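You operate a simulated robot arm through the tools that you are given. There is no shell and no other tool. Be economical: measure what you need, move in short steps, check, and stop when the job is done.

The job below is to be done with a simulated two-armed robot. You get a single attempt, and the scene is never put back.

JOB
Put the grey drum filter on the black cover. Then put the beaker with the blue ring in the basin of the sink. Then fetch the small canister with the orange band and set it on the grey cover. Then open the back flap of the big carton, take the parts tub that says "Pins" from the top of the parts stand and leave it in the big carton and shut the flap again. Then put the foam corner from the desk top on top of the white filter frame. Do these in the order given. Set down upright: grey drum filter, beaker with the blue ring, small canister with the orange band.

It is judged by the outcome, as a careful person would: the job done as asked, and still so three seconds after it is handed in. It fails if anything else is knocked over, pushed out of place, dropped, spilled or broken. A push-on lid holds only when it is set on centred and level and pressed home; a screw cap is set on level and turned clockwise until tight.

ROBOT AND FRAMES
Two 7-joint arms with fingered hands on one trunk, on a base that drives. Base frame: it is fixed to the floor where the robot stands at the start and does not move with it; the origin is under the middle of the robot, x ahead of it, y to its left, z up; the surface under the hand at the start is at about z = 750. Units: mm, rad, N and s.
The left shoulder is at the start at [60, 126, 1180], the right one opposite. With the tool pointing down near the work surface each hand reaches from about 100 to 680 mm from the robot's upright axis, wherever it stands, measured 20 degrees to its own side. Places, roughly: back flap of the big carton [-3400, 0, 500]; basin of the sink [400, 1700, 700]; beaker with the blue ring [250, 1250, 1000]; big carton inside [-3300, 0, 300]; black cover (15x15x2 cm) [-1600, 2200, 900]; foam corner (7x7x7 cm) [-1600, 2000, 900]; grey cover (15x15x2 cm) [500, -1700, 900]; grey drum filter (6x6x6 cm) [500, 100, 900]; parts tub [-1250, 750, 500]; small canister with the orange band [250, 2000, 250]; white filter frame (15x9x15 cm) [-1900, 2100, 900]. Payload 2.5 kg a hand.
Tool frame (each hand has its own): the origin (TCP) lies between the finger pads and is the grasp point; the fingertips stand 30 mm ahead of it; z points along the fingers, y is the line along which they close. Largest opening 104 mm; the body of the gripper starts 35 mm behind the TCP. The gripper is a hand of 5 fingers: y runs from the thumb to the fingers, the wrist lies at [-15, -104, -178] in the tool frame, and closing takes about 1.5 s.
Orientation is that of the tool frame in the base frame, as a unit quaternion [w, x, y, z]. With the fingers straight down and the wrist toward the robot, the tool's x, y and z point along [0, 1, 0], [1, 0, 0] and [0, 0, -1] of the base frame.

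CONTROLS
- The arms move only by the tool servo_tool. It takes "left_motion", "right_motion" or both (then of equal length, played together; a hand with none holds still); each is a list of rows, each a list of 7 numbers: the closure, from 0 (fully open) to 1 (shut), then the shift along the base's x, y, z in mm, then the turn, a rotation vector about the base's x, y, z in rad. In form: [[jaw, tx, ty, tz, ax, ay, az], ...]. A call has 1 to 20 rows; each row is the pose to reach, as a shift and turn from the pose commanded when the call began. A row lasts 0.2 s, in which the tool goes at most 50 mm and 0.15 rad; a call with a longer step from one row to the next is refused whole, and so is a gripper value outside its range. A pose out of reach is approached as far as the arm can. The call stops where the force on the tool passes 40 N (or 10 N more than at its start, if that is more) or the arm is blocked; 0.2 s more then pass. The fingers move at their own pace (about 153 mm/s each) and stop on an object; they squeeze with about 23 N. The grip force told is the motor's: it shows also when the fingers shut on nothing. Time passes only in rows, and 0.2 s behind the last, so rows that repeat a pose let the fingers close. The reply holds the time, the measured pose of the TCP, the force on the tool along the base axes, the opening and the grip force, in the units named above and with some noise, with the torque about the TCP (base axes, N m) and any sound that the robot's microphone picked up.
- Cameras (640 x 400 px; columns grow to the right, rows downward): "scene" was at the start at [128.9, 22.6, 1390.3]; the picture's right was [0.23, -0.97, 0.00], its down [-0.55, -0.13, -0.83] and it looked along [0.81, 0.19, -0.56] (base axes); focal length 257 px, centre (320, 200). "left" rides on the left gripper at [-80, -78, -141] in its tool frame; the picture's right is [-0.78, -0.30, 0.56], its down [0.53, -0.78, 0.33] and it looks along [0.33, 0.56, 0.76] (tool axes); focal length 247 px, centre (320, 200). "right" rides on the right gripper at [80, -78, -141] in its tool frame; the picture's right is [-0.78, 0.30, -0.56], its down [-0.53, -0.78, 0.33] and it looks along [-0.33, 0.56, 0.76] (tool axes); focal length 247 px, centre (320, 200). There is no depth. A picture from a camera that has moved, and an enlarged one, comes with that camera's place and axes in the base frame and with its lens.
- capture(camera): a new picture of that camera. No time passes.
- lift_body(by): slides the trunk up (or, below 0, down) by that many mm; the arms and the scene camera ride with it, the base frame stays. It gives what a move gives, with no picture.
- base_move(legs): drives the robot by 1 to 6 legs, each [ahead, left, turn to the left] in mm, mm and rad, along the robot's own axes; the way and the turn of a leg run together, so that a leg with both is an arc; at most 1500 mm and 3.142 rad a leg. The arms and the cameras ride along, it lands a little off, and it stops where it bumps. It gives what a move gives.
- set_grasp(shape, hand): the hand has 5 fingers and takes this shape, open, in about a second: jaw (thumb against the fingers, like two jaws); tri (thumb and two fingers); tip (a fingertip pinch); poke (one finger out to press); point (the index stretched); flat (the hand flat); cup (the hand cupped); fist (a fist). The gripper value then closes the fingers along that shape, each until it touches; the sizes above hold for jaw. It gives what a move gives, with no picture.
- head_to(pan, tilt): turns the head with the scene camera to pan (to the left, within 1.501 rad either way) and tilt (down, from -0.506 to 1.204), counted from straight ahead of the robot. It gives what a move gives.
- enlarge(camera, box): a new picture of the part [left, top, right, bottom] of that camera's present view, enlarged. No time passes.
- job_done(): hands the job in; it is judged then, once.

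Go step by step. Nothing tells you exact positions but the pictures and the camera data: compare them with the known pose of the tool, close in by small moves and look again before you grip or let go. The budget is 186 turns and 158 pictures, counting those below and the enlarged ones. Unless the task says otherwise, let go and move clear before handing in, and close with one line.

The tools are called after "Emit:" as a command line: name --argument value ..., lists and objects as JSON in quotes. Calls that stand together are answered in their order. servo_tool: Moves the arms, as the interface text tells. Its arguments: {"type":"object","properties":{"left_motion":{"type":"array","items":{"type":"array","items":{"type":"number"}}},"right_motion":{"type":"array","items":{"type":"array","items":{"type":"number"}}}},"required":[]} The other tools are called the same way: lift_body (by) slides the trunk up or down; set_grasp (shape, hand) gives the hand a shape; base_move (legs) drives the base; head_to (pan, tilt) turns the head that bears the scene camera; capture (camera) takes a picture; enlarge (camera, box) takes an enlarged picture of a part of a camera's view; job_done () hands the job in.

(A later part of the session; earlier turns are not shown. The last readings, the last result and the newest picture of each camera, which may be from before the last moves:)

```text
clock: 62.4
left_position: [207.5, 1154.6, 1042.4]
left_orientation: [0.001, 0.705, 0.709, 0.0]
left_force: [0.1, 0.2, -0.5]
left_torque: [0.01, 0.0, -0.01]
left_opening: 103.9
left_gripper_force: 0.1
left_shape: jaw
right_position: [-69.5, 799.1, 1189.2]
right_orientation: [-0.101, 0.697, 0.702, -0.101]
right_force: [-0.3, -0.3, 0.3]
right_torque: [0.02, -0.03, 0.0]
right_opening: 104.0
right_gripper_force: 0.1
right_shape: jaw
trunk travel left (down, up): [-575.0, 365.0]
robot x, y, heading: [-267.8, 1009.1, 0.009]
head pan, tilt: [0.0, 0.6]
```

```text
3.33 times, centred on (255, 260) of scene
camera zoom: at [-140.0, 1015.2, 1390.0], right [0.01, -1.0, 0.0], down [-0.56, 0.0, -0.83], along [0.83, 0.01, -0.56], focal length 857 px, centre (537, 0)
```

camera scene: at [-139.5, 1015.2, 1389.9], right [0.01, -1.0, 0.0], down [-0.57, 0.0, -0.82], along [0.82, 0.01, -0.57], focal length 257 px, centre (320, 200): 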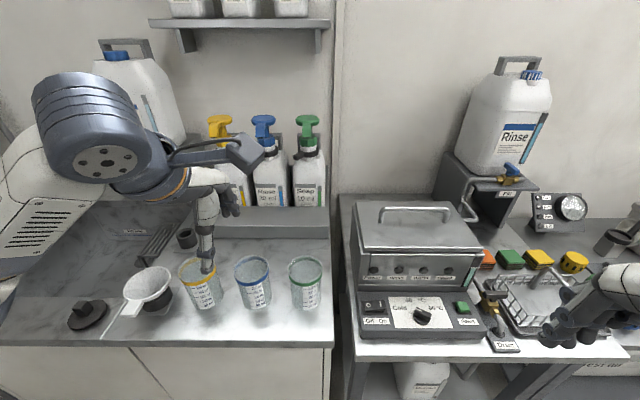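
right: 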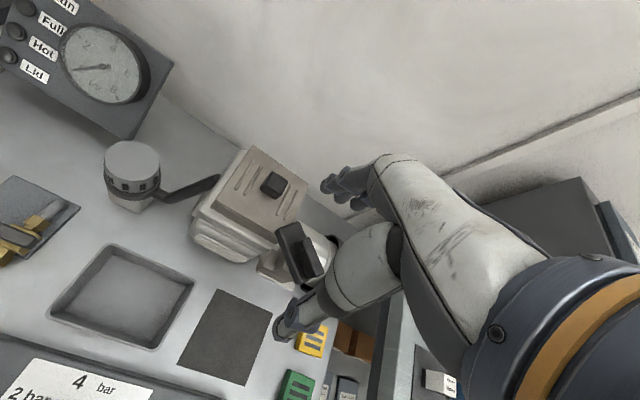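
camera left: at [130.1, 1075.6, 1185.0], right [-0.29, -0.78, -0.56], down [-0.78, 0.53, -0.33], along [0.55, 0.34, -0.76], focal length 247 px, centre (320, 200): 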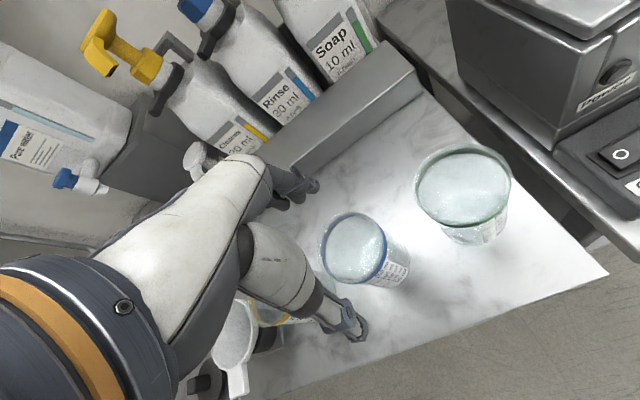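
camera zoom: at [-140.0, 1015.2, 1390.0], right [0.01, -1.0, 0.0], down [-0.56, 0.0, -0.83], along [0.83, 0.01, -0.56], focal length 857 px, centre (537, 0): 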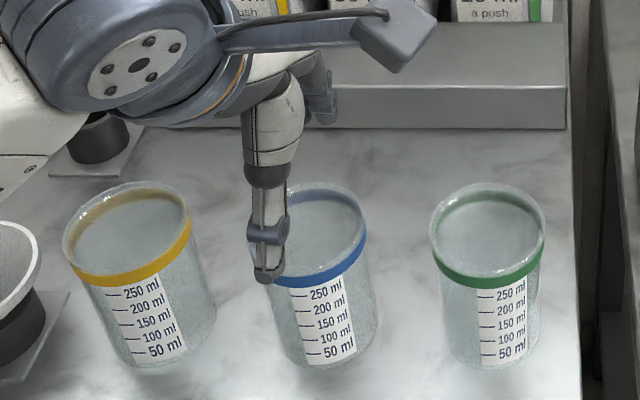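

Aligned within a few mm; I descend to TCP z≈958 and close.

Emit:
servo_tool --left_motion '[[0, 3, -3, -30, 0, 0, 0], [0, 3, -3, -60, 0, 0, 0], [0, 3, -3, -84, 0, 0, 0], [0, 3, -3, -84, 0, 0, 0]]'

Emit:
capture --camera "left"

Emit:
enlarge --camera "scene" --box '[170, 200, 340, 320]'

```text
clock: 63.4
left_position: [212.0, 1152.6, 957.4]
left_orientation: [0.0, 0.705, 0.709, 0.0]
left_force: [0.1, -0.2, 0.7]
left_torque: [-0.04, -0.02, -0.01]
left_opening: 103.8
left_gripper_force: 0.1
left_shape: jaw
right_position: [-70.6, 799.0, 1189.8]
right_orientation: [-0.101, 0.697, 0.702, -0.101]
right_force: [-0.5, 0.1, 0.7]
right_torque: [0.0, -0.04, 0.0]
right_opening: 104.2
right_gripper_force: 0.0
right_shape: jaw
trunk travel left (down, up): [-575.0, 365.0]
robot x, y, heading: [-272.3, 1010.8, 0.002]
head pan, tilt: [0.0, 0.6]
```

```text
122 pictures are left
camera left: at [133.6, 1073.1, 1100.8], right [-0.29, -0.78, -0.56], down [-0.78, 0.53, -0.33], along [0.55, 0.34, -0.76], focal length 247 px, centre (320, 200)
```

left: 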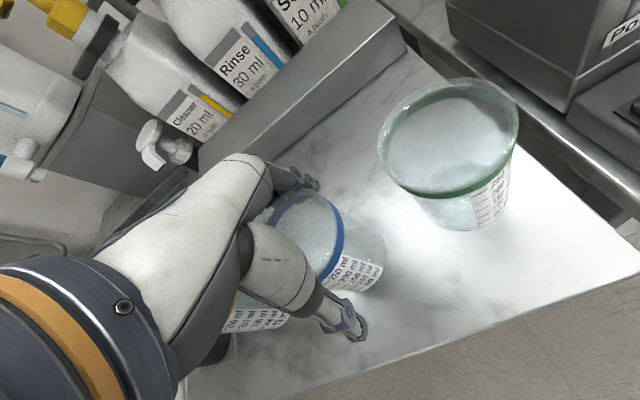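

```text
3.33 times, centred on (255, 260) of scene
camera zoom: at [-140.0, 1015.2, 1390.0], right [0.01, -1.0, 0.0], down [-0.56, 0.0, -0.83], along [0.83, 0.01, -0.56], focal length 857 px, centre (537, 0)
```

zoom: 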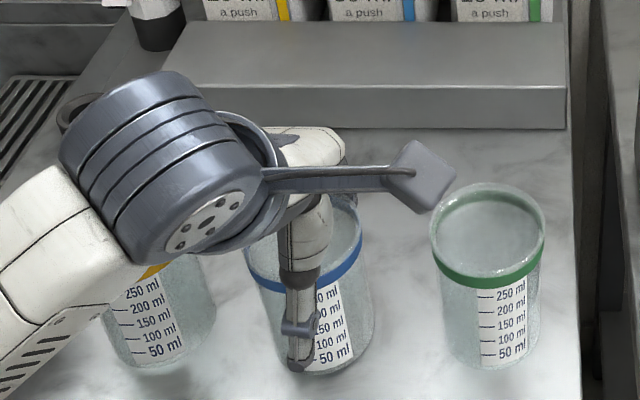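

Good. Close and lift slightly.

Emit:
servo_tool --left_motion '[[0.4, 0, 0, 0, 0, 0, 0], [0.7, 0, 0, 0, 0, 0, 0], [1, 0, 0, 0, 0, 0, 0], [1, 0, 0, 0, 0, 0, 0], [1, 0, 0, 0, 0, 0, 0], [1, 0, 0, 0, 0, 0, 0], [1, 0, 0, 0, 0, 0, 0], [1, 0, 0, 0, 0, 0, 0], [1, 0, 0, 5, 0, 0, 0], [1, 0, 0, 15, 0, 0, 0], [1, 0, 0, 25, 0, 0, 0]]'

Emit:
capture --camera "left"

Emit:
enlarge --camera "scene" --box '[170, 200, 340, 320]'

```text
clock: 65.8
left_position: [209.6, 1152.7, 985.1]
left_orientation: [0.0, 0.705, 0.71, 0.0]
left_force: [0.2, -0.8, -0.9]
left_torque: [0.01, 0.0, 0.02]
left_opening: 60.6
left_gripper_force: 23.3
left_shape: jaw
right_position: [-70.0, 799.3, 1189.3]
right_orientation: [-0.102, 0.698, 0.702, -0.101]
right_force: [-0.5, -0.5, 0.3]
right_torque: [-0.02, 0.0, 0.01]
right_opening: 103.9
right_gripper_force: 0.0
right_shape: jaw
trunk travel left (down, up): [-575.0, 365.0]
robot x, y, heading: [-272.0, 1013.9, 0.006]
head pan, tilt: [0.0, 0.6]
```

```text
120 pictures are left
camera left: at [133.4, 1073.1, 1126.7], right [-0.29, -0.78, -0.56], down [-0.78, 0.53, -0.33], along [0.55, 0.34, -0.76], focal length 247 px, centre (320, 200)
```

left: 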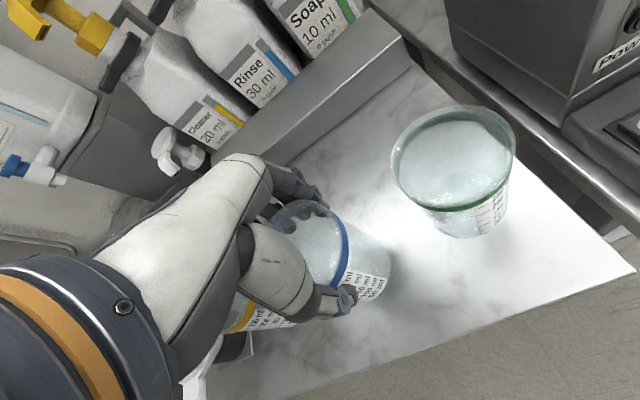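

```text
3.33 times, centred on (255, 260) of scene
camera zoom: at [-140.0, 1015.2, 1390.0], right [0.01, -1.0, 0.0], down [-0.56, 0.0, -0.83], along [0.83, 0.01, -0.56], focal length 857 px, centre (537, 0)
```

zoom: 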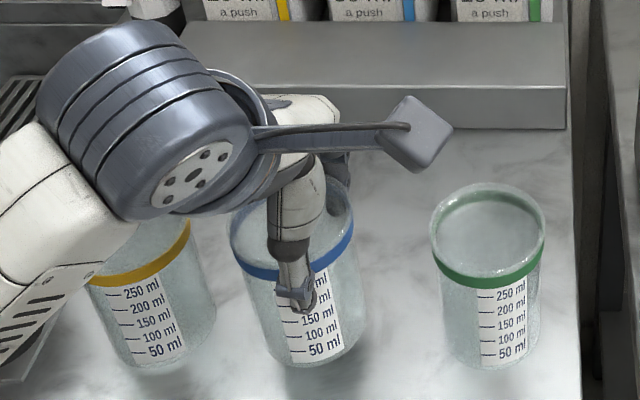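

The beaker is held. I'll lift it up gently and pull it back, then drive left toward the sink.

Emit:
servo_tool --left_motion '[[1, 0, 0, 25, 0, 0, 0], [1, 0, 0, 55, 0, 0, 0], [1, 0, 0, 90, 0, 0, 0], [1, -15, 0, 120, 0, 0, 0], [1, -35, 0, 145, 0, 0, 0], [1, -55, 0, 160, 0, 0, 0], [1, -70, 0, 165, 0, 0, 0], [1, -70, 0, 165, 0, 0, 0]]'

Emit:
base_move --legs '[[-100, 0, 0], [0, 540, 0]]'

Emit:
capture --camera "scene"

Emit:
capture --camera "left"

```text
clock: 67.6
left_position: [139.4, 1154.9, 1146.2]
left_orientation: [-0.001, 0.705, 0.709, 0.0]
left_force: [1.1, 0.4, -0.2]
left_torque: [-0.02, 0.0, 0.0]
left_opening: 60.4
left_gripper_force: 23.3
left_shape: jaw
right_position: [-68.4, 799.8, 1189.6]
right_orientation: [-0.102, 0.697, 0.702, -0.102]
right_force: [0.0, -0.5, -1.0]
right_torque: [-0.02, 0.03, -0.01]
right_opening: 103.8
right_gripper_force: 0.1
right_shape: jaw
trunk travel left (down, up): [-575.0, 365.0]
robot x, y, heading: [-273.0, 1012.3, 0.004]
head pan, tilt: [0.0, 0.6]
```

```text
clock: 71.5
left_position: [37.8, 1694.3, 1146.3]
left_orientation: [0.0, 0.706, 0.708, 0.0]
left_force: [0.1, 0.3, -0.1]
left_torque: [-0.04, -0.01, -0.01]
left_opening: 60.2
left_gripper_force: 23.5
left_shape: jaw
right_position: [-171.6, 1338.9, 1188.5]
right_orientation: [-0.101, 0.698, 0.701, -0.101]
right_force: [0.0, 0.8, 0.3]
right_torque: [-0.02, 0.01, -0.01]
right_opening: 103.6
right_gripper_force: 0.1
right_shape: jaw
trunk travel left (down, up): [-575.0, 365.0]
robot x, y, heading: [-370.9, 1549.8, 0.003]
head pan, tilt: [0.0, 0.6]
```

```text
118 pictures are left
camera scene: at [-242.2, 1556.1, 1390.0], right [0.01, -1.0, 0.0], down [-0.56, 0.0, -0.83], along [0.83, 0.0, -0.56], focal length 257 px, centre (320, 200)
```

scene: 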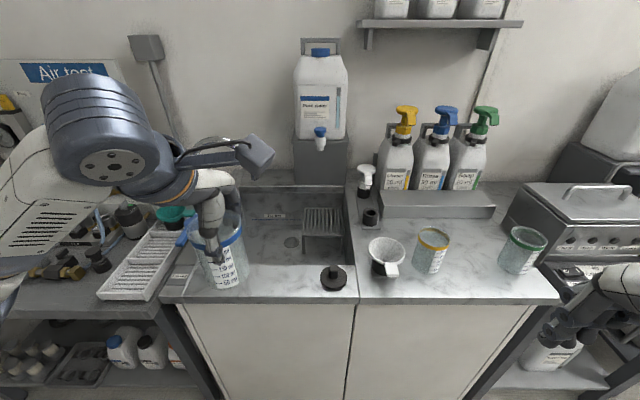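

```text
117 pictures are left
camera left: at [-39.6, 1615.0, 1289.8], right [-0.29, -0.78, -0.56], down [-0.78, 0.53, -0.33], along [0.55, 0.34, -0.76], focal length 247 px, centre (320, 200)
```

left: 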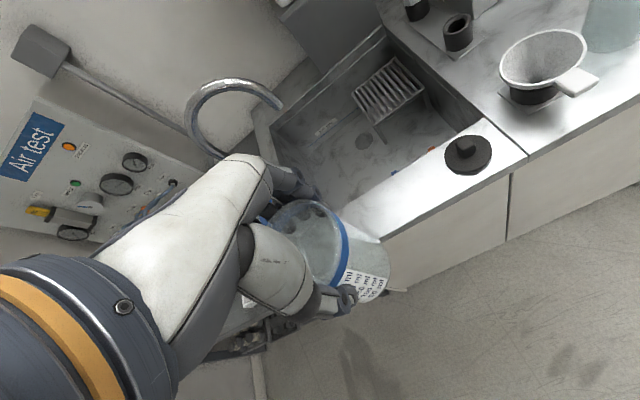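

I can see the basin with a rack at the right, drain, and gooseneck tap at left. Zooming in to choose a clear spot.

Emit:
enlarge --camera "scene" --box '[180, 160, 380, 300]'

Emit:
enlarge --camera "left" --box '[180, 20, 520, 230]'

```text
2.86 times, centred on (280, 230) of scene
camera zoom: at [-242.2, 1556.1, 1390.0], right [0.01, -1.0, 0.0], down [-0.56, 0.0, -0.83], along [0.83, 0.0, -0.56], focal length 734 px, centre (434, 114)
```

zoom: 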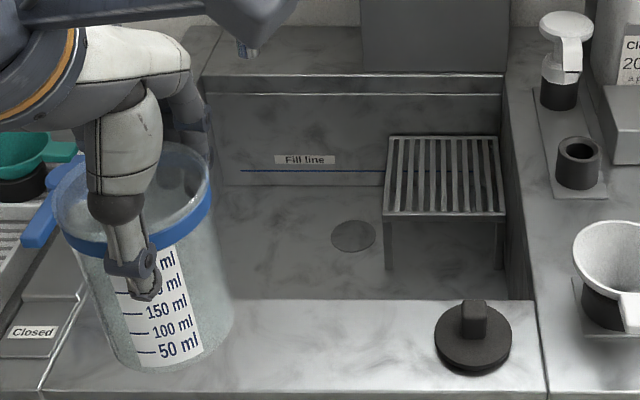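

```text
1.88 times, centred on (350, 125) of left
camera zoom: at [-39.6, 1615.0, 1289.8], right [-0.29, -0.78, -0.56], down [-0.78, 0.53, -0.33], along [0.55, 0.34, -0.76], focal length 465 px, centre (264, 341)
```

zoom: 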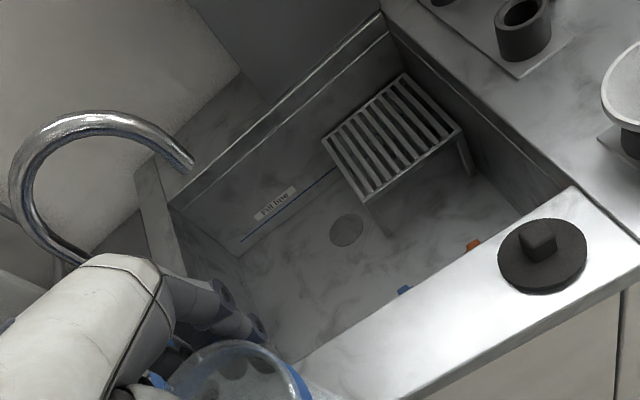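

I choose a clear spot on the basin floor near [325, 1705], away from drain, rack, tap and the bits. I'll drive closer and reach over it high.

Emit:
base_move --legs '[[120, 0, 0]]'

Emit:
servo_tool --left_motion '[[1, 35, 2, 0, 0, 0, 0], [1, 75, 4, 0, 0, 0, 0], [1, 115, 6, 0, 0, 0, 0], [1, 150, 8, 0, 0, 0, 0], [1, 167, 10, 0, 0, 0, 0], [1, 167, 10, -30, 0, 0, 0], [1, 167, 10, -60, 0, 0, 0], [1, 167, 10, -60, 0, 0, 0]]'

Emit:
capture --camera "left"

Emit:
capture --camera "scene"

```text
clock: 72.8
left_position: [162.0, 1694.0, 1146.4]
left_orientation: [0.0, 0.705, 0.709, 0.001]
left_force: [0.5, 0.2, -0.1]
left_torque: [-0.03, 0.0, 0.0]
left_opening: 60.6
left_gripper_force: 22.7
left_shape: jaw
right_position: [-50.4, 1339.7, 1189.7]
right_orientation: [-0.102, 0.699, 0.701, -0.101]
right_force: [0.2, -0.1, -0.9]
right_torque: [-0.03, 0.03, -0.02]
right_opening: 104.0
right_gripper_force: 0.0
right_shape: jaw
trunk travel left (down, up): [-575.0, 365.0]
robot x, y, heading: [-252.6, 1551.7, 0.006]
head pan, tilt: [0.0, 0.6]
```

```text
clock: 74.5
left_position: [326.6, 1704.3, 1087.2]
left_orientation: [-0.001, 0.705, 0.71, 0.0]
left_force: [1.0, -0.2, 0.2]
left_torque: [0.04, 0.02, 0.03]
left_opening: 60.4
left_gripper_force: 22.9
left_shape: jaw
right_position: [-51.0, 1339.8, 1189.2]
right_orientation: [-0.102, 0.699, 0.701, -0.101]
right_force: [0.8, 0.5, 0.2]
right_torque: [-0.03, -0.02, 0.01]
right_opening: 104.0
right_gripper_force: 0.0
right_shape: jaw
trunk travel left (down, up): [-575.0, 365.0]
robot x, y, heading: [-251.3, 1554.1, 0.002]
head pan, tilt: [0.0, 0.6]
```

```text
114 pictures are left
camera left: at [248.7, 1625.2, 1230.0], right [-0.29, -0.78, -0.56], down [-0.78, 0.53, -0.33], along [0.55, 0.34, -0.76], focal length 247 px, centre (320, 200)
```

left: 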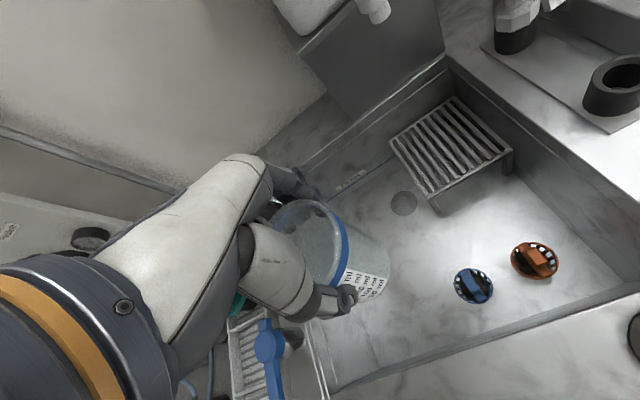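

```text
113 pictures are left
camera scene: at [-120.2, 1556.1, 1390.0], right [0.0, -1.0, 0.0], down [-0.56, 0.0, -0.83], along [0.83, 0.0, -0.56], focal length 257 px, centre (320, 200)
```

scene: 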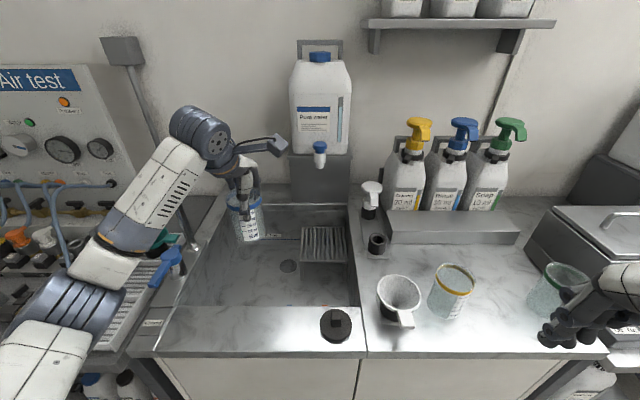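

The tap is hidden behind my hand; I'll check with the right camera.

Emit:
capture --camera "right"

Emit:
enlarge --camera "scene" --box '[150, 90, 350, 300]'

```text
112 pictures are left
camera right: at [-84.0, 1418.8, 1347.7], right [0.44, -0.78, 0.45], down [-0.84, -0.54, -0.1], along [0.32, -0.33, -0.89], focal length 247 px, centre (320, 200)
```

right: 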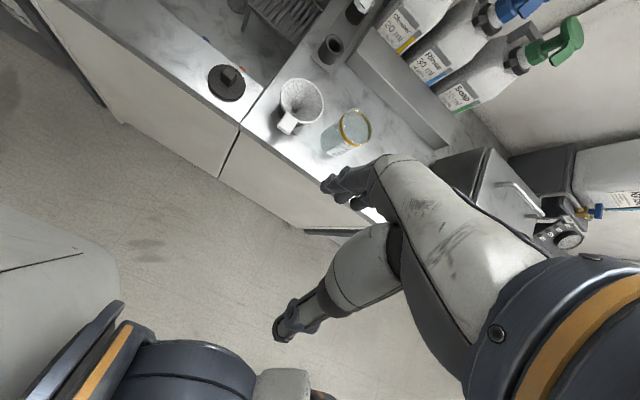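

```text
1.90 times, centred on (250, 195) of scene
camera zoom: at [-120.2, 1556.1, 1390.0], right [0.0, -1.0, 0.0], down [-0.56, 0.0, -0.83], along [0.83, 0.0, -0.56], focal length 490 px, centre (453, 210)
```

zoom: 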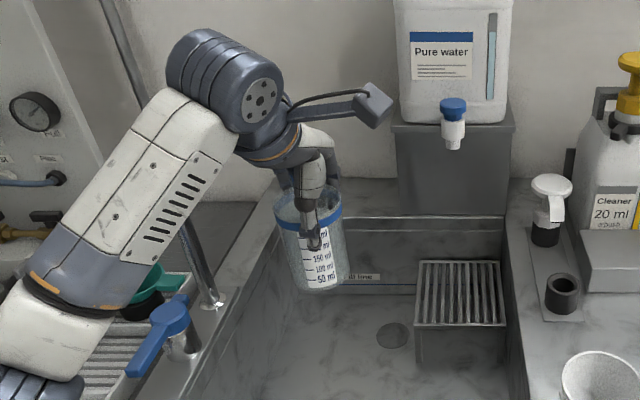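

I'll shift away from the tap and lower into the basin in stages.

Emit:
servo_tool --left_motion '[[1, -18, 8, 0, 0, 0, 0], [1, -18, 8, -40, 0, 0, 0], [1, -18, 8, -80, 0, 0, 0], [1, -18, 8, -120, 0, 0, 0], [1, -18, 8, -160, 0, 0, 0], [1, -18, 8, -190, 0, 0, 0], [1, -18, 8, -190, 0, 0, 0]]'

Emit:
capture --camera "left"

Emit:
enlarge --camera "scene" --box '[150, 90, 350, 300]'

```text
clock: 76.2
left_position: [311.1, 1711.1, 897.0]
left_orientation: [0.001, 0.705, 0.709, 0.001]
left_force: [-1.0, 0.4, -0.8]
left_torque: [-0.01, 0.0, 0.01]
left_opening: 60.1
left_gripper_force: 23.3
left_shape: jaw
right_position: [-50.6, 1339.9, 1189.7]
right_orientation: [-0.102, 0.699, 0.701, -0.102]
right_force: [-0.6, 0.5, -0.2]
right_torque: [0.04, -0.01, -0.01]
right_opening: 104.0
right_gripper_force: 0.0
right_shape: jaw
trunk travel left (down, up): [-575.0, 365.0]
robot x, y, heading: [-251.9, 1551.4, 0.002]
head pan, tilt: [0.0, 0.6]
```

```text
110 pictures are left
camera left: at [233.7, 1631.7, 1040.2], right [-0.29, -0.78, -0.56], down [-0.78, 0.53, -0.33], along [0.56, 0.34, -0.76], focal length 247 px, centre (320, 200)
```

left: 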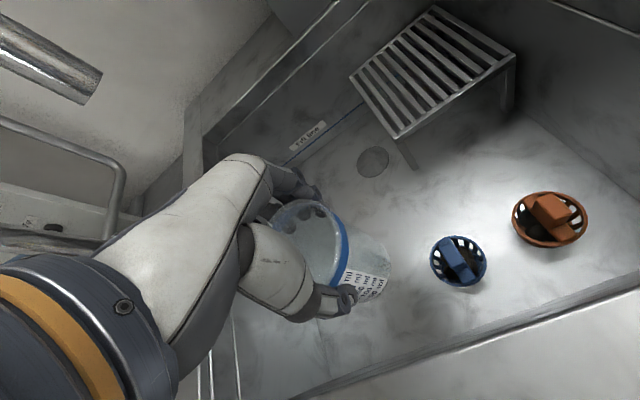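

```text
1.90 times, centred on (250, 195) of scene
camera zoom: at [-120.2, 1556.1, 1390.0], right [0.0, -1.0, 0.0], down [-0.56, 0.0, -0.83], along [0.83, 0.0, -0.56], focal length 490 px, centre (453, 210)
```

zoom: 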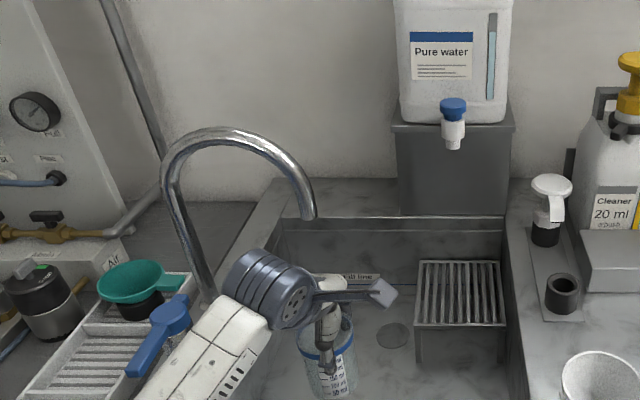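

The tap is clear of the hand. I'll check the elbow versus the blue tap handle before going lower.

Emit:
head_to --pan 0.5 --tilt 0.8

Emit:
capture --camera "scene"

```text
clock: 77.1
left_position: [310.8, 1710.5, 899.0]
left_orientation: [0.0, 0.706, 0.708, 0.0]
left_force: [-0.2, -0.2, -0.1]
left_torque: [-0.01, -0.01, 0.0]
left_opening: 60.0
left_gripper_force: 22.9
left_shape: jaw
right_position: [-50.5, 1339.5, 1189.4]
right_orientation: [-0.102, 0.698, 0.701, -0.1]
right_force: [-0.3, 0.8, -0.6]
right_torque: [-0.02, 0.0, 0.01]
right_opening: 104.1
right_gripper_force: 0.1
right_shape: jaw
trunk travel left (down, up): [-575.0, 365.0]
robot x, y, heading: [-253.1, 1552.3, 0.004]
head pan, tilt: [0.499, 0.799]
```

```text
108 pictures are left
camera scene: at [-137.8, 1594.6, 1373.1], right [0.48, -0.88, 0.0], down [-0.63, -0.35, -0.7], along [0.61, 0.34, -0.72], focal length 257 px, centre (320, 200)
```

scene: 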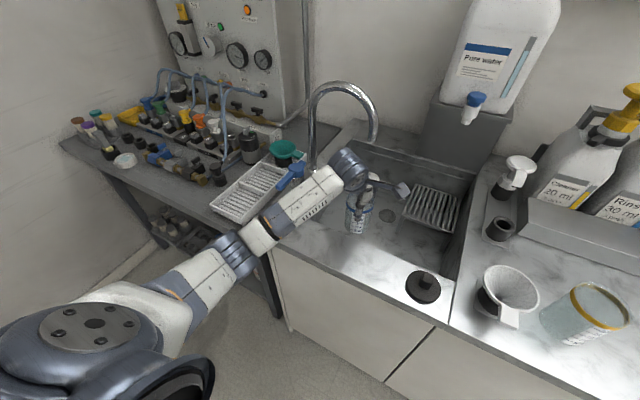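

The forearm passes close above the counter corner, so I'll raise the trunk 80 mm and reach down instead.

Emit:
lift_body --by 80

Emit:
servo_tool --left_motion '[[1, 0, 0, -35, 0, 0, 0], [1, 0, 0, -70, 0, 0, 0], [1, 0, 0, -100, 0, 0, 0], [1, 0, 0, -120, 0, 0, 0], [1, 0, 0, -135, 0, 0, 0], [1, 0, 0, -135, 0, 0, 0]]'

Emit:
capture --camera "left"

Emit:
capture --camera "scene"

```text
clock: 78.2
left_position: [311.3, 1711.3, 977.0]
left_orientation: [0.0, 0.706, 0.708, 0.0]
left_force: [-0.6, 0.5, 0.5]
left_torque: [0.0, 0.0, 0.0]
left_opening: 60.0
left_gripper_force: 22.8
left_shape: jaw
right_position: [-50.4, 1340.5, 1270.0]
right_orientation: [-0.102, 0.699, 0.701, -0.1]
right_force: [-0.2, 0.3, -0.9]
right_torque: [0.0, 0.01, 0.01]
right_opening: 103.8
right_gripper_force: 0.0
right_shape: jaw
trunk travel left (down, up): [-655.0, 285.0]
robot x, y, heading: [-250.0, 1555.7, 0.003]
head pan, tilt: [0.499, 0.799]
```

```text
clock: 79.7
left_position: [311.2, 1710.6, 840.4]
left_orientation: [0.0, 0.706, 0.708, 0.0]
left_force: [0.0, 0.1, -0.2]
left_torque: [-0.02, 0.01, -0.01]
left_opening: 60.1
left_gripper_force: 23.0
left_shape: jaw
right_position: [-51.1, 1340.0, 1269.3]
right_orientation: [-0.102, 0.699, 0.701, -0.101]
right_force: [0.5, -0.6, 1.0]
right_torque: [-0.06, 0.0, -0.02]
right_opening: 103.8
right_gripper_force: 0.1
right_shape: jaw
trunk travel left (down, up): [-655.0, 285.0]
robot x, y, heading: [-249.4, 1552.7, 0.003]
head pan, tilt: [0.499, 0.799]
```

```text
107 pictures are left
camera left: at [233.6, 1630.6, 983.8], right [-0.29, -0.78, -0.56], down [-0.78, 0.53, -0.33], along [0.55, 0.34, -0.76], focal length 247 px, centre (320, 200)
```

left: 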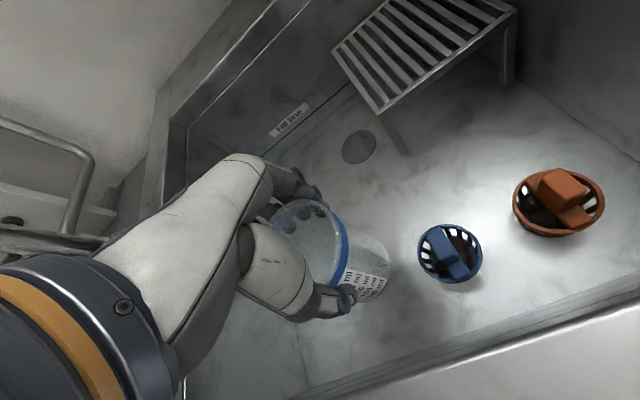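

```text
106 pictures are left
camera scene: at [-137.9, 1594.7, 1453.1], right [0.48, -0.88, 0.0], down [-0.63, -0.35, -0.7], along [0.61, 0.34, -0.72], focal length 257 px, centre (320, 200)
```

scene: 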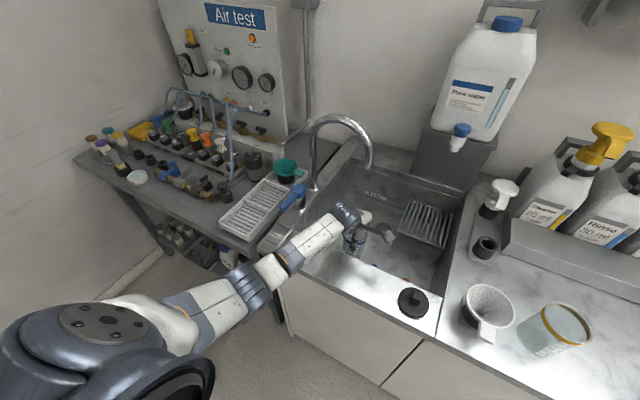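

Clearances look fine (~20 mm to the blue strainer). I go down to contact in small steps.

Emit:
servo_tool --left_motion '[[1, 0, 3, -4, 0, 0, 0], [1, 0, 3, -8, 0, 0, 0], [1, 0, 3, -11, 0, 0, 0], [1, 0, 3, -14, 0, 0, 0], [1, 0, 3, -17, 0, 0, 0], [1, 0, 3, -20, 0, 0, 0]]'

Emit:
capture --camera "left"

```text
clock: 81.0
left_position: [311.7, 1714.6, 823.9]
left_orientation: [0.001, 0.705, 0.709, 0.0]
left_force: [0.5, 0.8, 0.7]
left_torque: [0.02, -0.01, 0.01]
left_opening: 59.8
left_gripper_force: 23.2
left_shape: jaw
right_position: [-49.5, 1339.5, 1269.4]
right_orientation: [-0.102, 0.699, 0.701, -0.101]
right_force: [-0.1, -0.3, -0.1]
right_torque: [0.01, 0.01, 0.0]
right_opening: 103.9
right_gripper_force: 0.1
right_shape: jaw
trunk travel left (down, up): [-655.0, 285.0]
robot x, y, heading: [-252.6, 1556.6, 0.008]
head pan, tilt: [0.499, 0.799]
```

```text
105 pictures are left
camera left: at [233.7, 1634.2, 965.7], right [-0.29, -0.78, -0.56], down [-0.78, 0.53, -0.33], along [0.55, 0.34, -0.76], focal length 247 px, centre (320, 200)
```

left: 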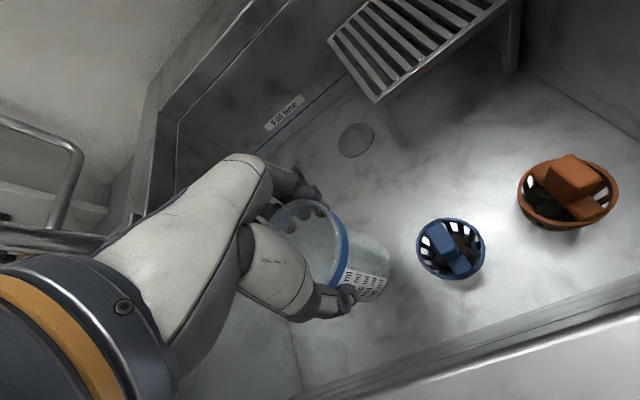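

Emit:
servo_tool --left_motion '[[1, 3, 6, -3, 0, 0, 0], [1, 3, 6, -6, 0, 0, 0], [1, 3, 6, -9, 0, 0, 0], [1, 3, 6, -12, 0, 0, 0], [1, 3, 6, -15, 0, 0, 0], [1, 3, 6, -18, 0, 0, 0], [1, 3, 6, -21, 0, 0, 0]]'

Emit:
capture --camera "left"

```text
clock: 82.7
left_position: [314.1, 1720.6, 802.2]
left_orientation: [-0.001, 0.705, 0.709, 0.0]
left_force: [-0.3, -0.2, -0.1]
left_torque: [-0.01, 0.03, -0.02]
left_opening: 60.1
left_gripper_force: 23.1
left_shape: jaw
right_position: [-51.1, 1340.9, 1268.7]
right_orientation: [-0.101, 0.699, 0.701, -0.101]
right_force: [-0.1, 0.3, 0.3]
right_torque: [0.0, -0.02, 0.02]
right_opening: 104.1
right_gripper_force: 0.2
right_shape: jaw
trunk travel left (down, up): [-655.0, 285.0]
robot x, y, heading: [-251.8, 1548.8, 0.006]
head pan, tilt: [0.499, 0.799]
```

```text
104 pictures are left
camera left: at [237.0, 1640.7, 945.9], right [-0.29, -0.78, -0.56], down [-0.78, 0.53, -0.33], along [0.55, 0.34, -0.76], focal length 247 px, centre (320, 200)
```

left: 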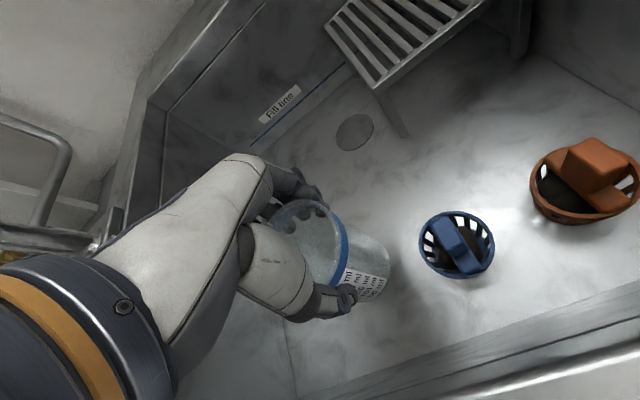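

Emit:
servo_tool --left_motion '[[1, 0, 0, -3, 0, 0, 0], [1, 0, 0, -6, 0, 0, 0], [1, 0, 0, -9, 0, 0, 0], [1, 0, 0, -12, 0, 0, 0], [1, 0, 0, -15, 0, 0, 0], [1, 0, 0, -18, 0, 0, 0], [1, 0, 0, -21, 0, 0, 0], [1, 0, 0, -24, 0, 0, 0], [1, 0, 0, -27, 0, 0, 0], [1, 0, 0, -27, 0, 0, 0]]'

Emit:
capture --camera "left"

```text
clock: 84.8
left_position: [314.4, 1720.8, 773.5]
left_orientation: [0.0, 0.705, 0.709, 0.0]
left_force: [-0.5, -0.3, -0.2]
left_torque: [0.01, -0.05, -0.02]
left_opening: 60.1
left_gripper_force: 23.1
left_shape: jaw
right_position: [-50.2, 1340.1, 1269.0]
right_orientation: [-0.102, 0.699, 0.701, -0.101]
right_force: [-0.1, 0.3, 0.8]
right_torque: [0.01, 0.02, 0.0]
right_opening: 103.9
right_gripper_force: 0.1
right_shape: jaw
trunk travel left (down, up): [-655.0, 285.0]
robot x, y, heading: [-254.9, 1554.1, 0.007]
head pan, tilt: [0.499, 0.799]
```

```text
103 pictures are left
camera left: at [236.9, 1640.9, 917.7], right [-0.29, -0.78, -0.56], down [-0.78, 0.53, -0.33], along [0.55, 0.34, -0.76], focal length 247 px, centre (320, 200)
```

left: 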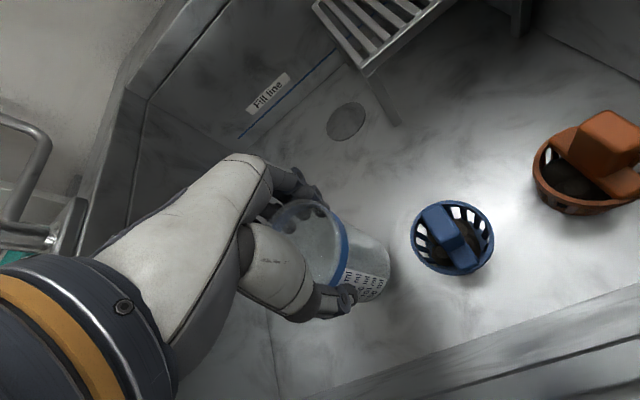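

No contact yet; the floor seems nearer z≈665. To keep the wrist clear of the counter's front edge I'll raise the trunk a bit and move the base forward so the wrist comes inside the basin.

Emit:
lift_body --by 35

Emit:
base_move --legs '[[65, 0, 0]]'

Emit:
capture --camera "left"

Emit:
capture --camera "scene"

```text
clock: 85.6
left_position: [315.3, 1719.5, 809.7]
left_orientation: [0.0, 0.706, 0.708, 0.0]
left_force: [-0.1, 0.2, -0.3]
left_torque: [-0.01, -0.01, -0.01]
left_opening: 60.0
left_gripper_force: 22.8
left_shape: jaw
right_position: [-50.1, 1339.3, 1305.0]
right_orientation: [-0.102, 0.698, 0.701, -0.101]
right_force: [-0.4, 0.1, -0.1]
right_torque: [-0.01, 0.02, -0.01]
right_opening: 104.0
right_gripper_force: 0.1
right_shape: jaw
trunk travel left (down, up): [-690.0, 250.0]
robot x, y, heading: [-247.7, 1554.0, 0.005]
head pan, tilt: [0.499, 0.799]
```

```text
clock: 86.6
left_position: [380.7, 1720.2, 808.6]
left_orientation: [0.0, 0.706, 0.708, 0.001]
left_force: [-0.3, 0.6, -1.6]
left_torque: [-0.03, 0.01, -0.03]
left_opening: 60.6
left_gripper_force: 23.0
left_shape: jaw
right_position: [14.9, 1340.1, 1303.4]
right_orientation: [-0.101, 0.698, 0.702, -0.101]
right_force: [0.8, 0.1, 0.2]
right_torque: [-0.02, -0.02, -0.01]
right_opening: 104.1
right_gripper_force: 0.2
right_shape: jaw
trunk travel left (down, up): [-690.0, 250.0]
robot x, y, heading: [-186.7, 1554.2, 0.001]
head pan, tilt: [0.499, 0.799]
```

```text
102 pictures are left
camera left: at [302.3, 1640.5, 952.3], right [-0.29, -0.78, -0.56], down [-0.78, 0.53, -0.33], along [0.55, 0.34, -0.76], focal length 247 px, centre (320, 200)
```

left: 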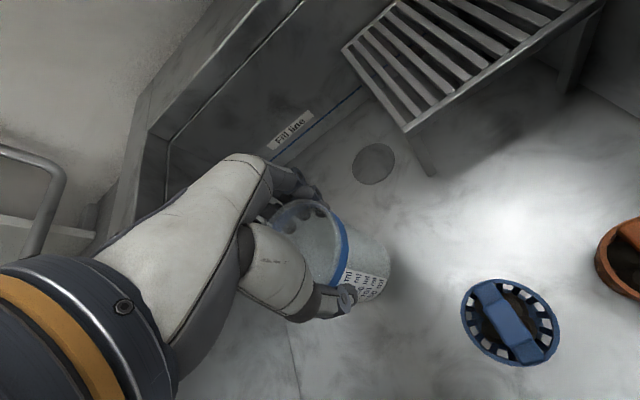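

```text
101 pictures are left
camera scene: at [-71.9, 1594.8, 1488.0], right [0.48, -0.88, 0.0], down [-0.63, -0.35, -0.7], along [0.61, 0.34, -0.72], focal length 257 px, centre (320, 200)
```

scene: 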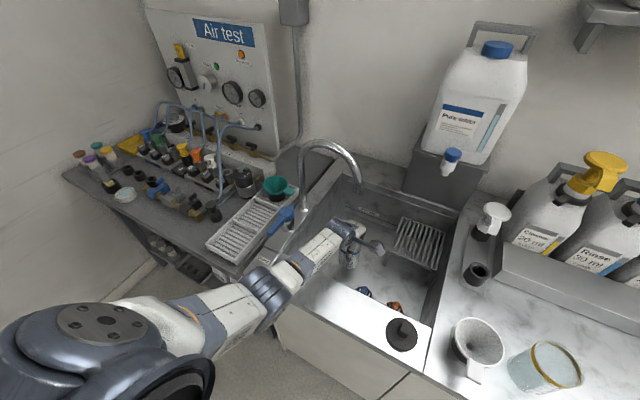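

Now the wrist is inside the basin. I'll move 18 mm further in and lower gradually.

Emit:
servo_tool --left_motion '[[1, 10, 0, -8, 0, 0, 0], [1, 18, 0, -16, 0, 0, 0], [1, 18, 0, -26, 0, 0, 0], [1, 18, 0, -36, 0, 0, 0], [1, 18, 0, -44, 0, 0, 0], [1, 18, 0, -50, 0, 0, 0], [1, 18, 0, -50, 0, 0, 0]]'

Emit:
capture --camera "left"

Emit:
enlarge --camera "scene" --box '[200, 130, 460, 330]'

```text
clock: 88.2
left_position: [381.1, 1732.8, 771.7]
left_orientation: [0.001, 0.706, 0.709, 0.001]
left_force: [-0.1, -0.5, -0.8]
left_torque: [0.01, -0.03, 0.01]
left_opening: 60.0
left_gripper_force: 23.2
left_shape: jaw
left hand out of reach, approached as far as the arm can: row 3, 4, 5, 6, 7
right_position: [13.7, 1339.9, 1305.7]
right_orientation: [-0.102, 0.699, 0.701, -0.101]
right_force: [0.3, 0.0, -1.0]
right_torque: [0.0, -0.02, 0.01]
right_opening: 103.9
right_gripper_force: 0.0
right_shape: jaw
trunk travel left (down, up): [-690.0, 250.0]
robot x, y, heading: [-188.5, 1553.5, 0.005]
head pan, tilt: [0.499, 0.799]
```

```text
100 pictures are left
camera left: at [303.0, 1653.7, 914.2], right [-0.29, -0.78, -0.56], down [-0.78, 0.53, -0.33], along [0.56, 0.34, -0.76], focal length 247 px, centre (320, 200)
```

left: 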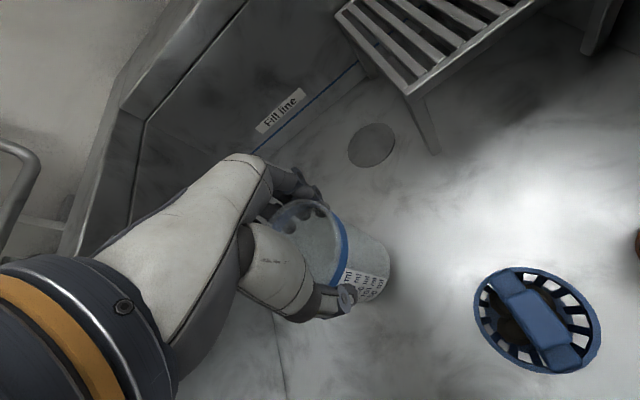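

```text
2.00 times, centred on (330, 230) of scene
camera zoom: at [-73.0, 1594.4, 1488.1], right [0.48, -0.88, 0.0], down [-0.63, -0.34, -0.7], along [0.61, 0.34, -0.72], focal length 514 px, centre (300, 140)
```

zoom: 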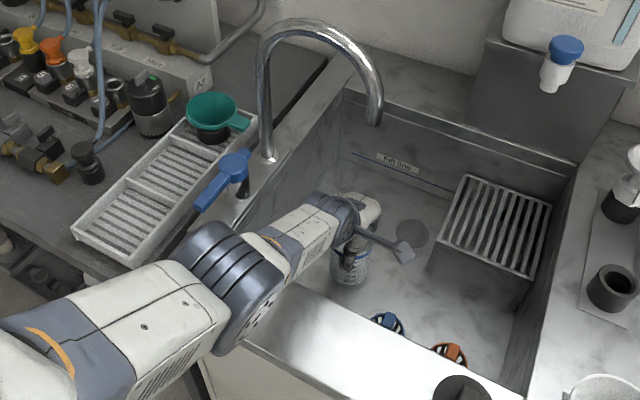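

The arm is stretched straight (steep, clear of the edge), so I lower the trunk instead to bring the beaker down.

Emit:
lift_body --by -22

Emit:
lift_body --by -6

Emit:
lift_body --by -5

Emit:
capture --camera "left"

Emit:
enlarge --camera "scene" --box '[200, 130, 460, 330]'

```text
clock: 88.9
left_position: [384.1, 1733.7, 754.4]
left_orientation: [0.005, 0.706, 0.708, 0.004]
left_force: [-4.0, 0.5, 26.4]
left_torque: [0.09, 0.21, 0.02]
left_opening: 59.0
left_gripper_force: 23.1
left_shape: jaw
right_position: [12.5, 1339.2, 1283.0]
right_orientation: [-0.101, 0.699, 0.701, -0.101]
right_force: [0.4, 0.2, -0.1]
right_torque: [0.01, 0.03, -0.02]
right_opening: 104.1
right_gripper_force: 0.0
right_shape: jaw
trunk travel left (down, up): [-668.0, 272.0]
robot x, y, heading: [-184.5, 1552.9, 0.001]
head pan, tilt: [0.499, 0.799]
```

```text
clock: 89.5
left_position: [383.0, 1731.5, 745.7]
left_orientation: [0.003, 0.706, 0.708, 0.002]
left_force: [0.8, -3.0, 20.0]
left_torque: [-0.05, 0.04, -0.09]
left_opening: 57.2
left_gripper_force: 23.0
left_shape: jaw
right_position: [11.7, 1340.2, 1276.5]
right_orientation: [-0.101, 0.699, 0.701, -0.1]
right_force: [-0.5, -0.1, -0.7]
right_torque: [-0.02, -0.01, 0.0]
right_opening: 104.0
right_gripper_force: 0.1
right_shape: jaw
trunk travel left (down, up): [-662.0, 278.0]
robot x, y, heading: [-186.7, 1555.0, 0.01]
head pan, tilt: [0.499, 0.799]
```

```text
clock: 90.0
left_position: [382.9, 1731.9, 743.2]
left_orientation: [0.004, 0.706, 0.708, 0.004]
left_force: [-1.7, -5.9, 27.4]
left_torque: [-0.12, 0.2, -0.07]
left_opening: 56.9
left_gripper_force: 23.2
left_shape: jaw
right_position: [10.9, 1339.0, 1271.8]
right_orientation: [-0.102, 0.699, 0.701, -0.099]
right_force: [-0.1, -0.8, 0.6]
right_torque: [-0.05, 0.03, 0.05]
right_opening: 104.0
right_gripper_force: 0.1
right_shape: jaw
trunk travel left (down, up): [-657.0, 283.0]
robot x, y, heading: [-188.7, 1554.7, 0.004]
head pan, tilt: [0.499, 0.799]
```

```text
98 pictures are left
camera left: at [303.5, 1652.2, 885.4], right [-0.29, -0.78, -0.56], down [-0.77, 0.53, -0.34], along [0.56, 0.33, -0.76], focal length 247 px, centre (320, 200)
```

left: 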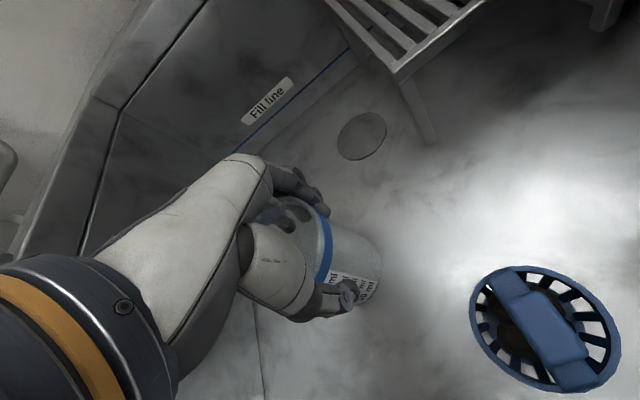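

```text
2.00 times, centred on (330, 230) of scene
camera zoom: at [-76.2, 1593.3, 1455.5], right [0.48, -0.88, 0.0], down [-0.63, -0.34, -0.7], along [0.61, 0.34, -0.71], focal length 514 px, centre (300, 140)
```

zoom: 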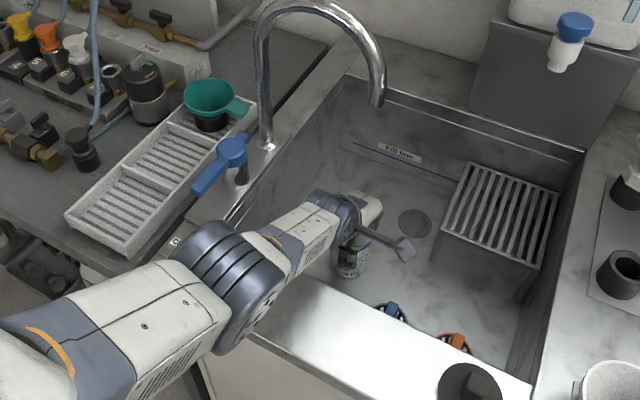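

The beaker is standing on the basin floor (fingers slid slightly down its wall). I'll release and rise straight up.

Emit:
servo_tool --left_motion '[[1, 0, 0, 4, 0, 0, 0], [0.5, 0, 0, 6, 0, 0, 0], [0.2, 0, 0, 6, 0, 0, 0], [0, 0, 0, 6, 0, 0, 0], [0, 0, 0, 6, 0, 0, 0], [0, 0, 0, 6, 0, 0, 0], [0, 0, 0, 6, 0, 0, 0]]'

Emit:
capture --camera "left"

```text
clock: 91.6
left_position: [380.6, 1733.2, 744.5]
left_orientation: [0.0, 0.706, 0.708, -0.001]
left_force: [-0.2, 0.1, 0.1]
left_torque: [0.0, 0.0, 0.0]
left_opening: 103.6
left_gripper_force: 0.1
left_shape: jaw
right_position: [13.1, 1339.6, 1270.3]
right_orientation: [-0.101, 0.699, 0.701, -0.102]
right_force: [-0.1, 0.1, 0.3]
right_torque: [-0.01, -0.04, 0.01]
right_opening: 103.8
right_gripper_force: 0.1
right_shape: jaw
trunk travel left (down, up): [-657.0, 283.0]
robot x, y, heading: [-185.1, 1551.9, 0.005]
head pan, tilt: [0.499, 0.799]
```

```text
96 pictures are left
camera left: at [303.6, 1654.0, 887.5], right [-0.29, -0.78, -0.56], down [-0.78, 0.53, -0.33], along [0.55, 0.34, -0.76], focal length 247 px, centre (320, 200)
```

left: 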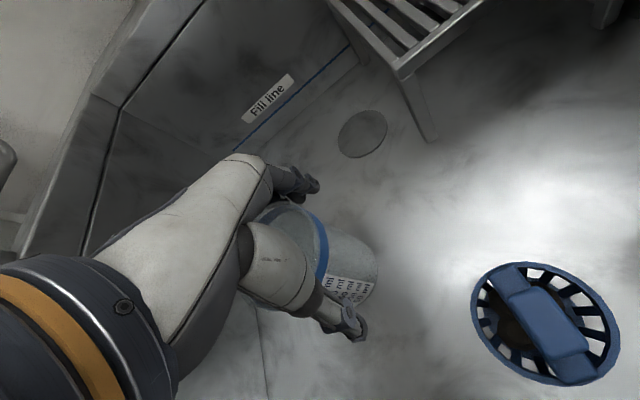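

Released and standing. Rise 97 mm (tap spout is higher above), then back out with the base before going higher.

Emit:
servo_tool --left_motion '[[0, 0, 0, 15, 0, 0, 0], [0, 0, 0, 35, 0, 0, 0], [0, 0, 0, 55, 0, 0, 0], [0, 0, 0, 75, 0, 0, 0], [0, 0, 0, 97, 0, 0, 0], [0, 0, 0, 97, 0, 0, 0]]'

Emit:
capture --camera "left"

```text
clock: 93.0
left_position: [379.9, 1733.2, 840.9]
left_orientation: [0.0, 0.706, 0.708, 0.0]
left_force: [-0.7, 0.0, 1.0]
left_torque: [0.02, 0.0, -0.02]
left_opening: 103.5
left_gripper_force: 0.1
left_shape: jaw
right_position: [14.5, 1339.8, 1271.7]
right_orientation: [-0.102, 0.699, 0.7, -0.101]
right_force: [-0.4, -1.0, -0.3]
right_torque: [0.0, -0.01, 0.03]
right_opening: 103.8
right_gripper_force: 0.0
right_shape: jaw
trunk travel left (down, up): [-657.0, 283.0]
robot x, y, heading: [-185.3, 1551.2, 0.002]
head pan, tilt: [0.499, 0.799]
```

```text
95 pictures are left
camera left: at [303.5, 1654.3, 984.1], right [-0.29, -0.78, -0.56], down [-0.78, 0.53, -0.33], along [0.55, 0.34, -0.76], focal length 247 px, centre (320, 200)
```

left: 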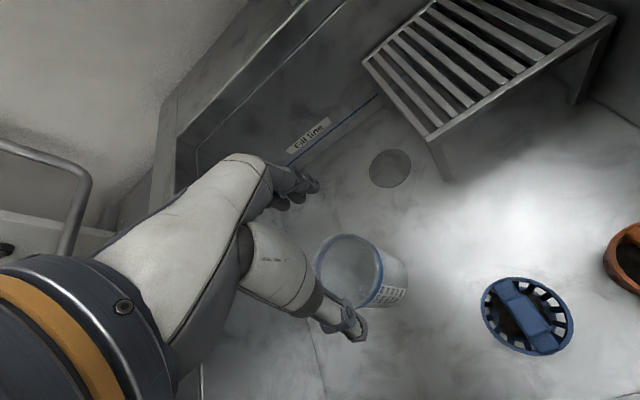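

Beaker stands upright. Backing 60 mm, rising above, then backing off fully.

Emit:
base_move --legs '[[-60, 0, 0]]'

Emit:
servo_tool --left_motion '[[0, 0, -5, 45, 0, 0, 0], [0, 0, -10, 90, 0, 0, 0], [0, 0, -10, 135, 0, 0, 0], [0, 0, -10, 180, 0, 0, 0], [0, 0, -10, 225, 0, 0, 0], [0, -40, -10, 250, 0, 0, 0], [0, -85, -10, 265, 0, 0, 0], [0, -130, -10, 265, 0, 0, 0]]'

Emit:
base_move --legs '[[-350, 0, 0], [0, 300, 0]]'

Emit:
head_to --pan 0.0 --tilt 0.8

Emit:
capture --camera "scene"

```text
clock: 94.0
left_position: [319.8, 1733.5, 843.1]
left_orientation: [0.001, 0.706, 0.708, 0.0]
left_force: [0.2, -0.4, 0.5]
left_torque: [-0.02, 0.01, 0.04]
left_opening: 103.7
left_gripper_force: 0.0
left_shape: jaw
right_position: [-48.6, 1340.5, 1270.4]
right_orientation: [-0.101, 0.698, 0.701, -0.101]
right_force: [0.1, -0.1, 0.2]
right_torque: [-0.04, -0.04, -0.01]
right_opening: 104.1
right_gripper_force: 0.0
right_shape: jaw
trunk travel left (down, up): [-657.0, 283.0]
robot x, y, heading: [-250.9, 1556.4, 0.008]
head pan, tilt: [0.499, 0.799]
```

```text
clock: 95.8
left_position: [188.1, 1723.1, 1106.8]
left_orientation: [0.0, 0.706, 0.708, -0.001]
left_force: [-0.6, 0.3, -0.2]
left_torque: [-0.03, -0.04, -0.02]
left_opening: 104.0
left_gripper_force: 0.1
left_shape: jaw
right_position: [-48.5, 1341.1, 1271.4]
right_orientation: [-0.101, 0.698, 0.701, -0.101]
right_force: [-0.4, 0.3, -0.7]
right_torque: [-0.02, 0.0, 0.01]
right_opening: 103.8
right_gripper_force: 0.2
right_shape: jaw
trunk travel left (down, up): [-657.0, 283.0]
robot x, y, heading: [-251.7, 1555.5, 0.003]
head pan, tilt: [0.499, 0.799]
```

```text
clock: 99.7
left_position: [-164.1, 2024.7, 1107.4]
left_orientation: [0.001, 0.707, 0.708, -0.001]
left_force: [-0.5, 1.1, 0.0]
left_torque: [0.0, -0.04, 0.03]
left_opening: 103.8
left_gripper_force: 0.1
left_shape: jaw
right_position: [-403.1, 1641.5, 1271.2]
right_orientation: [-0.102, 0.7, 0.7, -0.101]
right_force: [-0.4, -0.3, 0.4]
right_torque: [-0.01, -0.01, -0.02]
right_opening: 104.1
right_gripper_force: 0.0
right_shape: jaw
trunk travel left (down, up): [-657.0, 283.0]
robot x, y, heading: [-604.5, 1857.2, 0.005]
head pan, tilt: [0.499, 0.799]
```

```text
clock: 100.7
left_position: [-164.1, 2024.3, 1106.6]
left_orientation: [0.0, 0.707, 0.707, 0.0]
left_force: [0.0, 0.0, 0.5]
left_torque: [0.0, -0.01, -0.01]
left_opening: 103.9
left_gripper_force: 0.1
left_shape: jaw
right_position: [-403.5, 1640.8, 1272.0]
right_orientation: [-0.103, 0.701, 0.699, -0.1]
right_force: [0.5, 0.5, 0.2]
right_torque: [0.0, 0.01, -0.01]
right_opening: 104.2
right_gripper_force: 0.0
right_shape: jaw
trunk travel left (down, up): [-657.0, 283.0]
robot x, y, heading: [-605.4, 1854.0, 0.003]
head pan, tilt: [0.0, 0.799]
```

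```text
94 pictures are left
camera scene: at [-479.3, 1858.0, 1455.1], right [0.0, -1.0, 0.0], down [-0.72, 0.0, -0.7], along [0.7, 0.0, -0.72], focal length 257 px, centre (320, 200)
```

scene: 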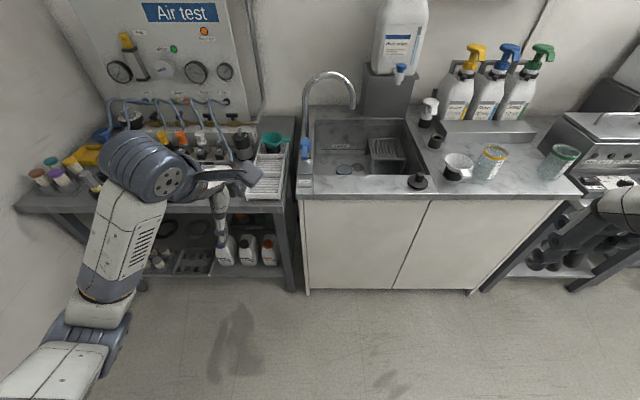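

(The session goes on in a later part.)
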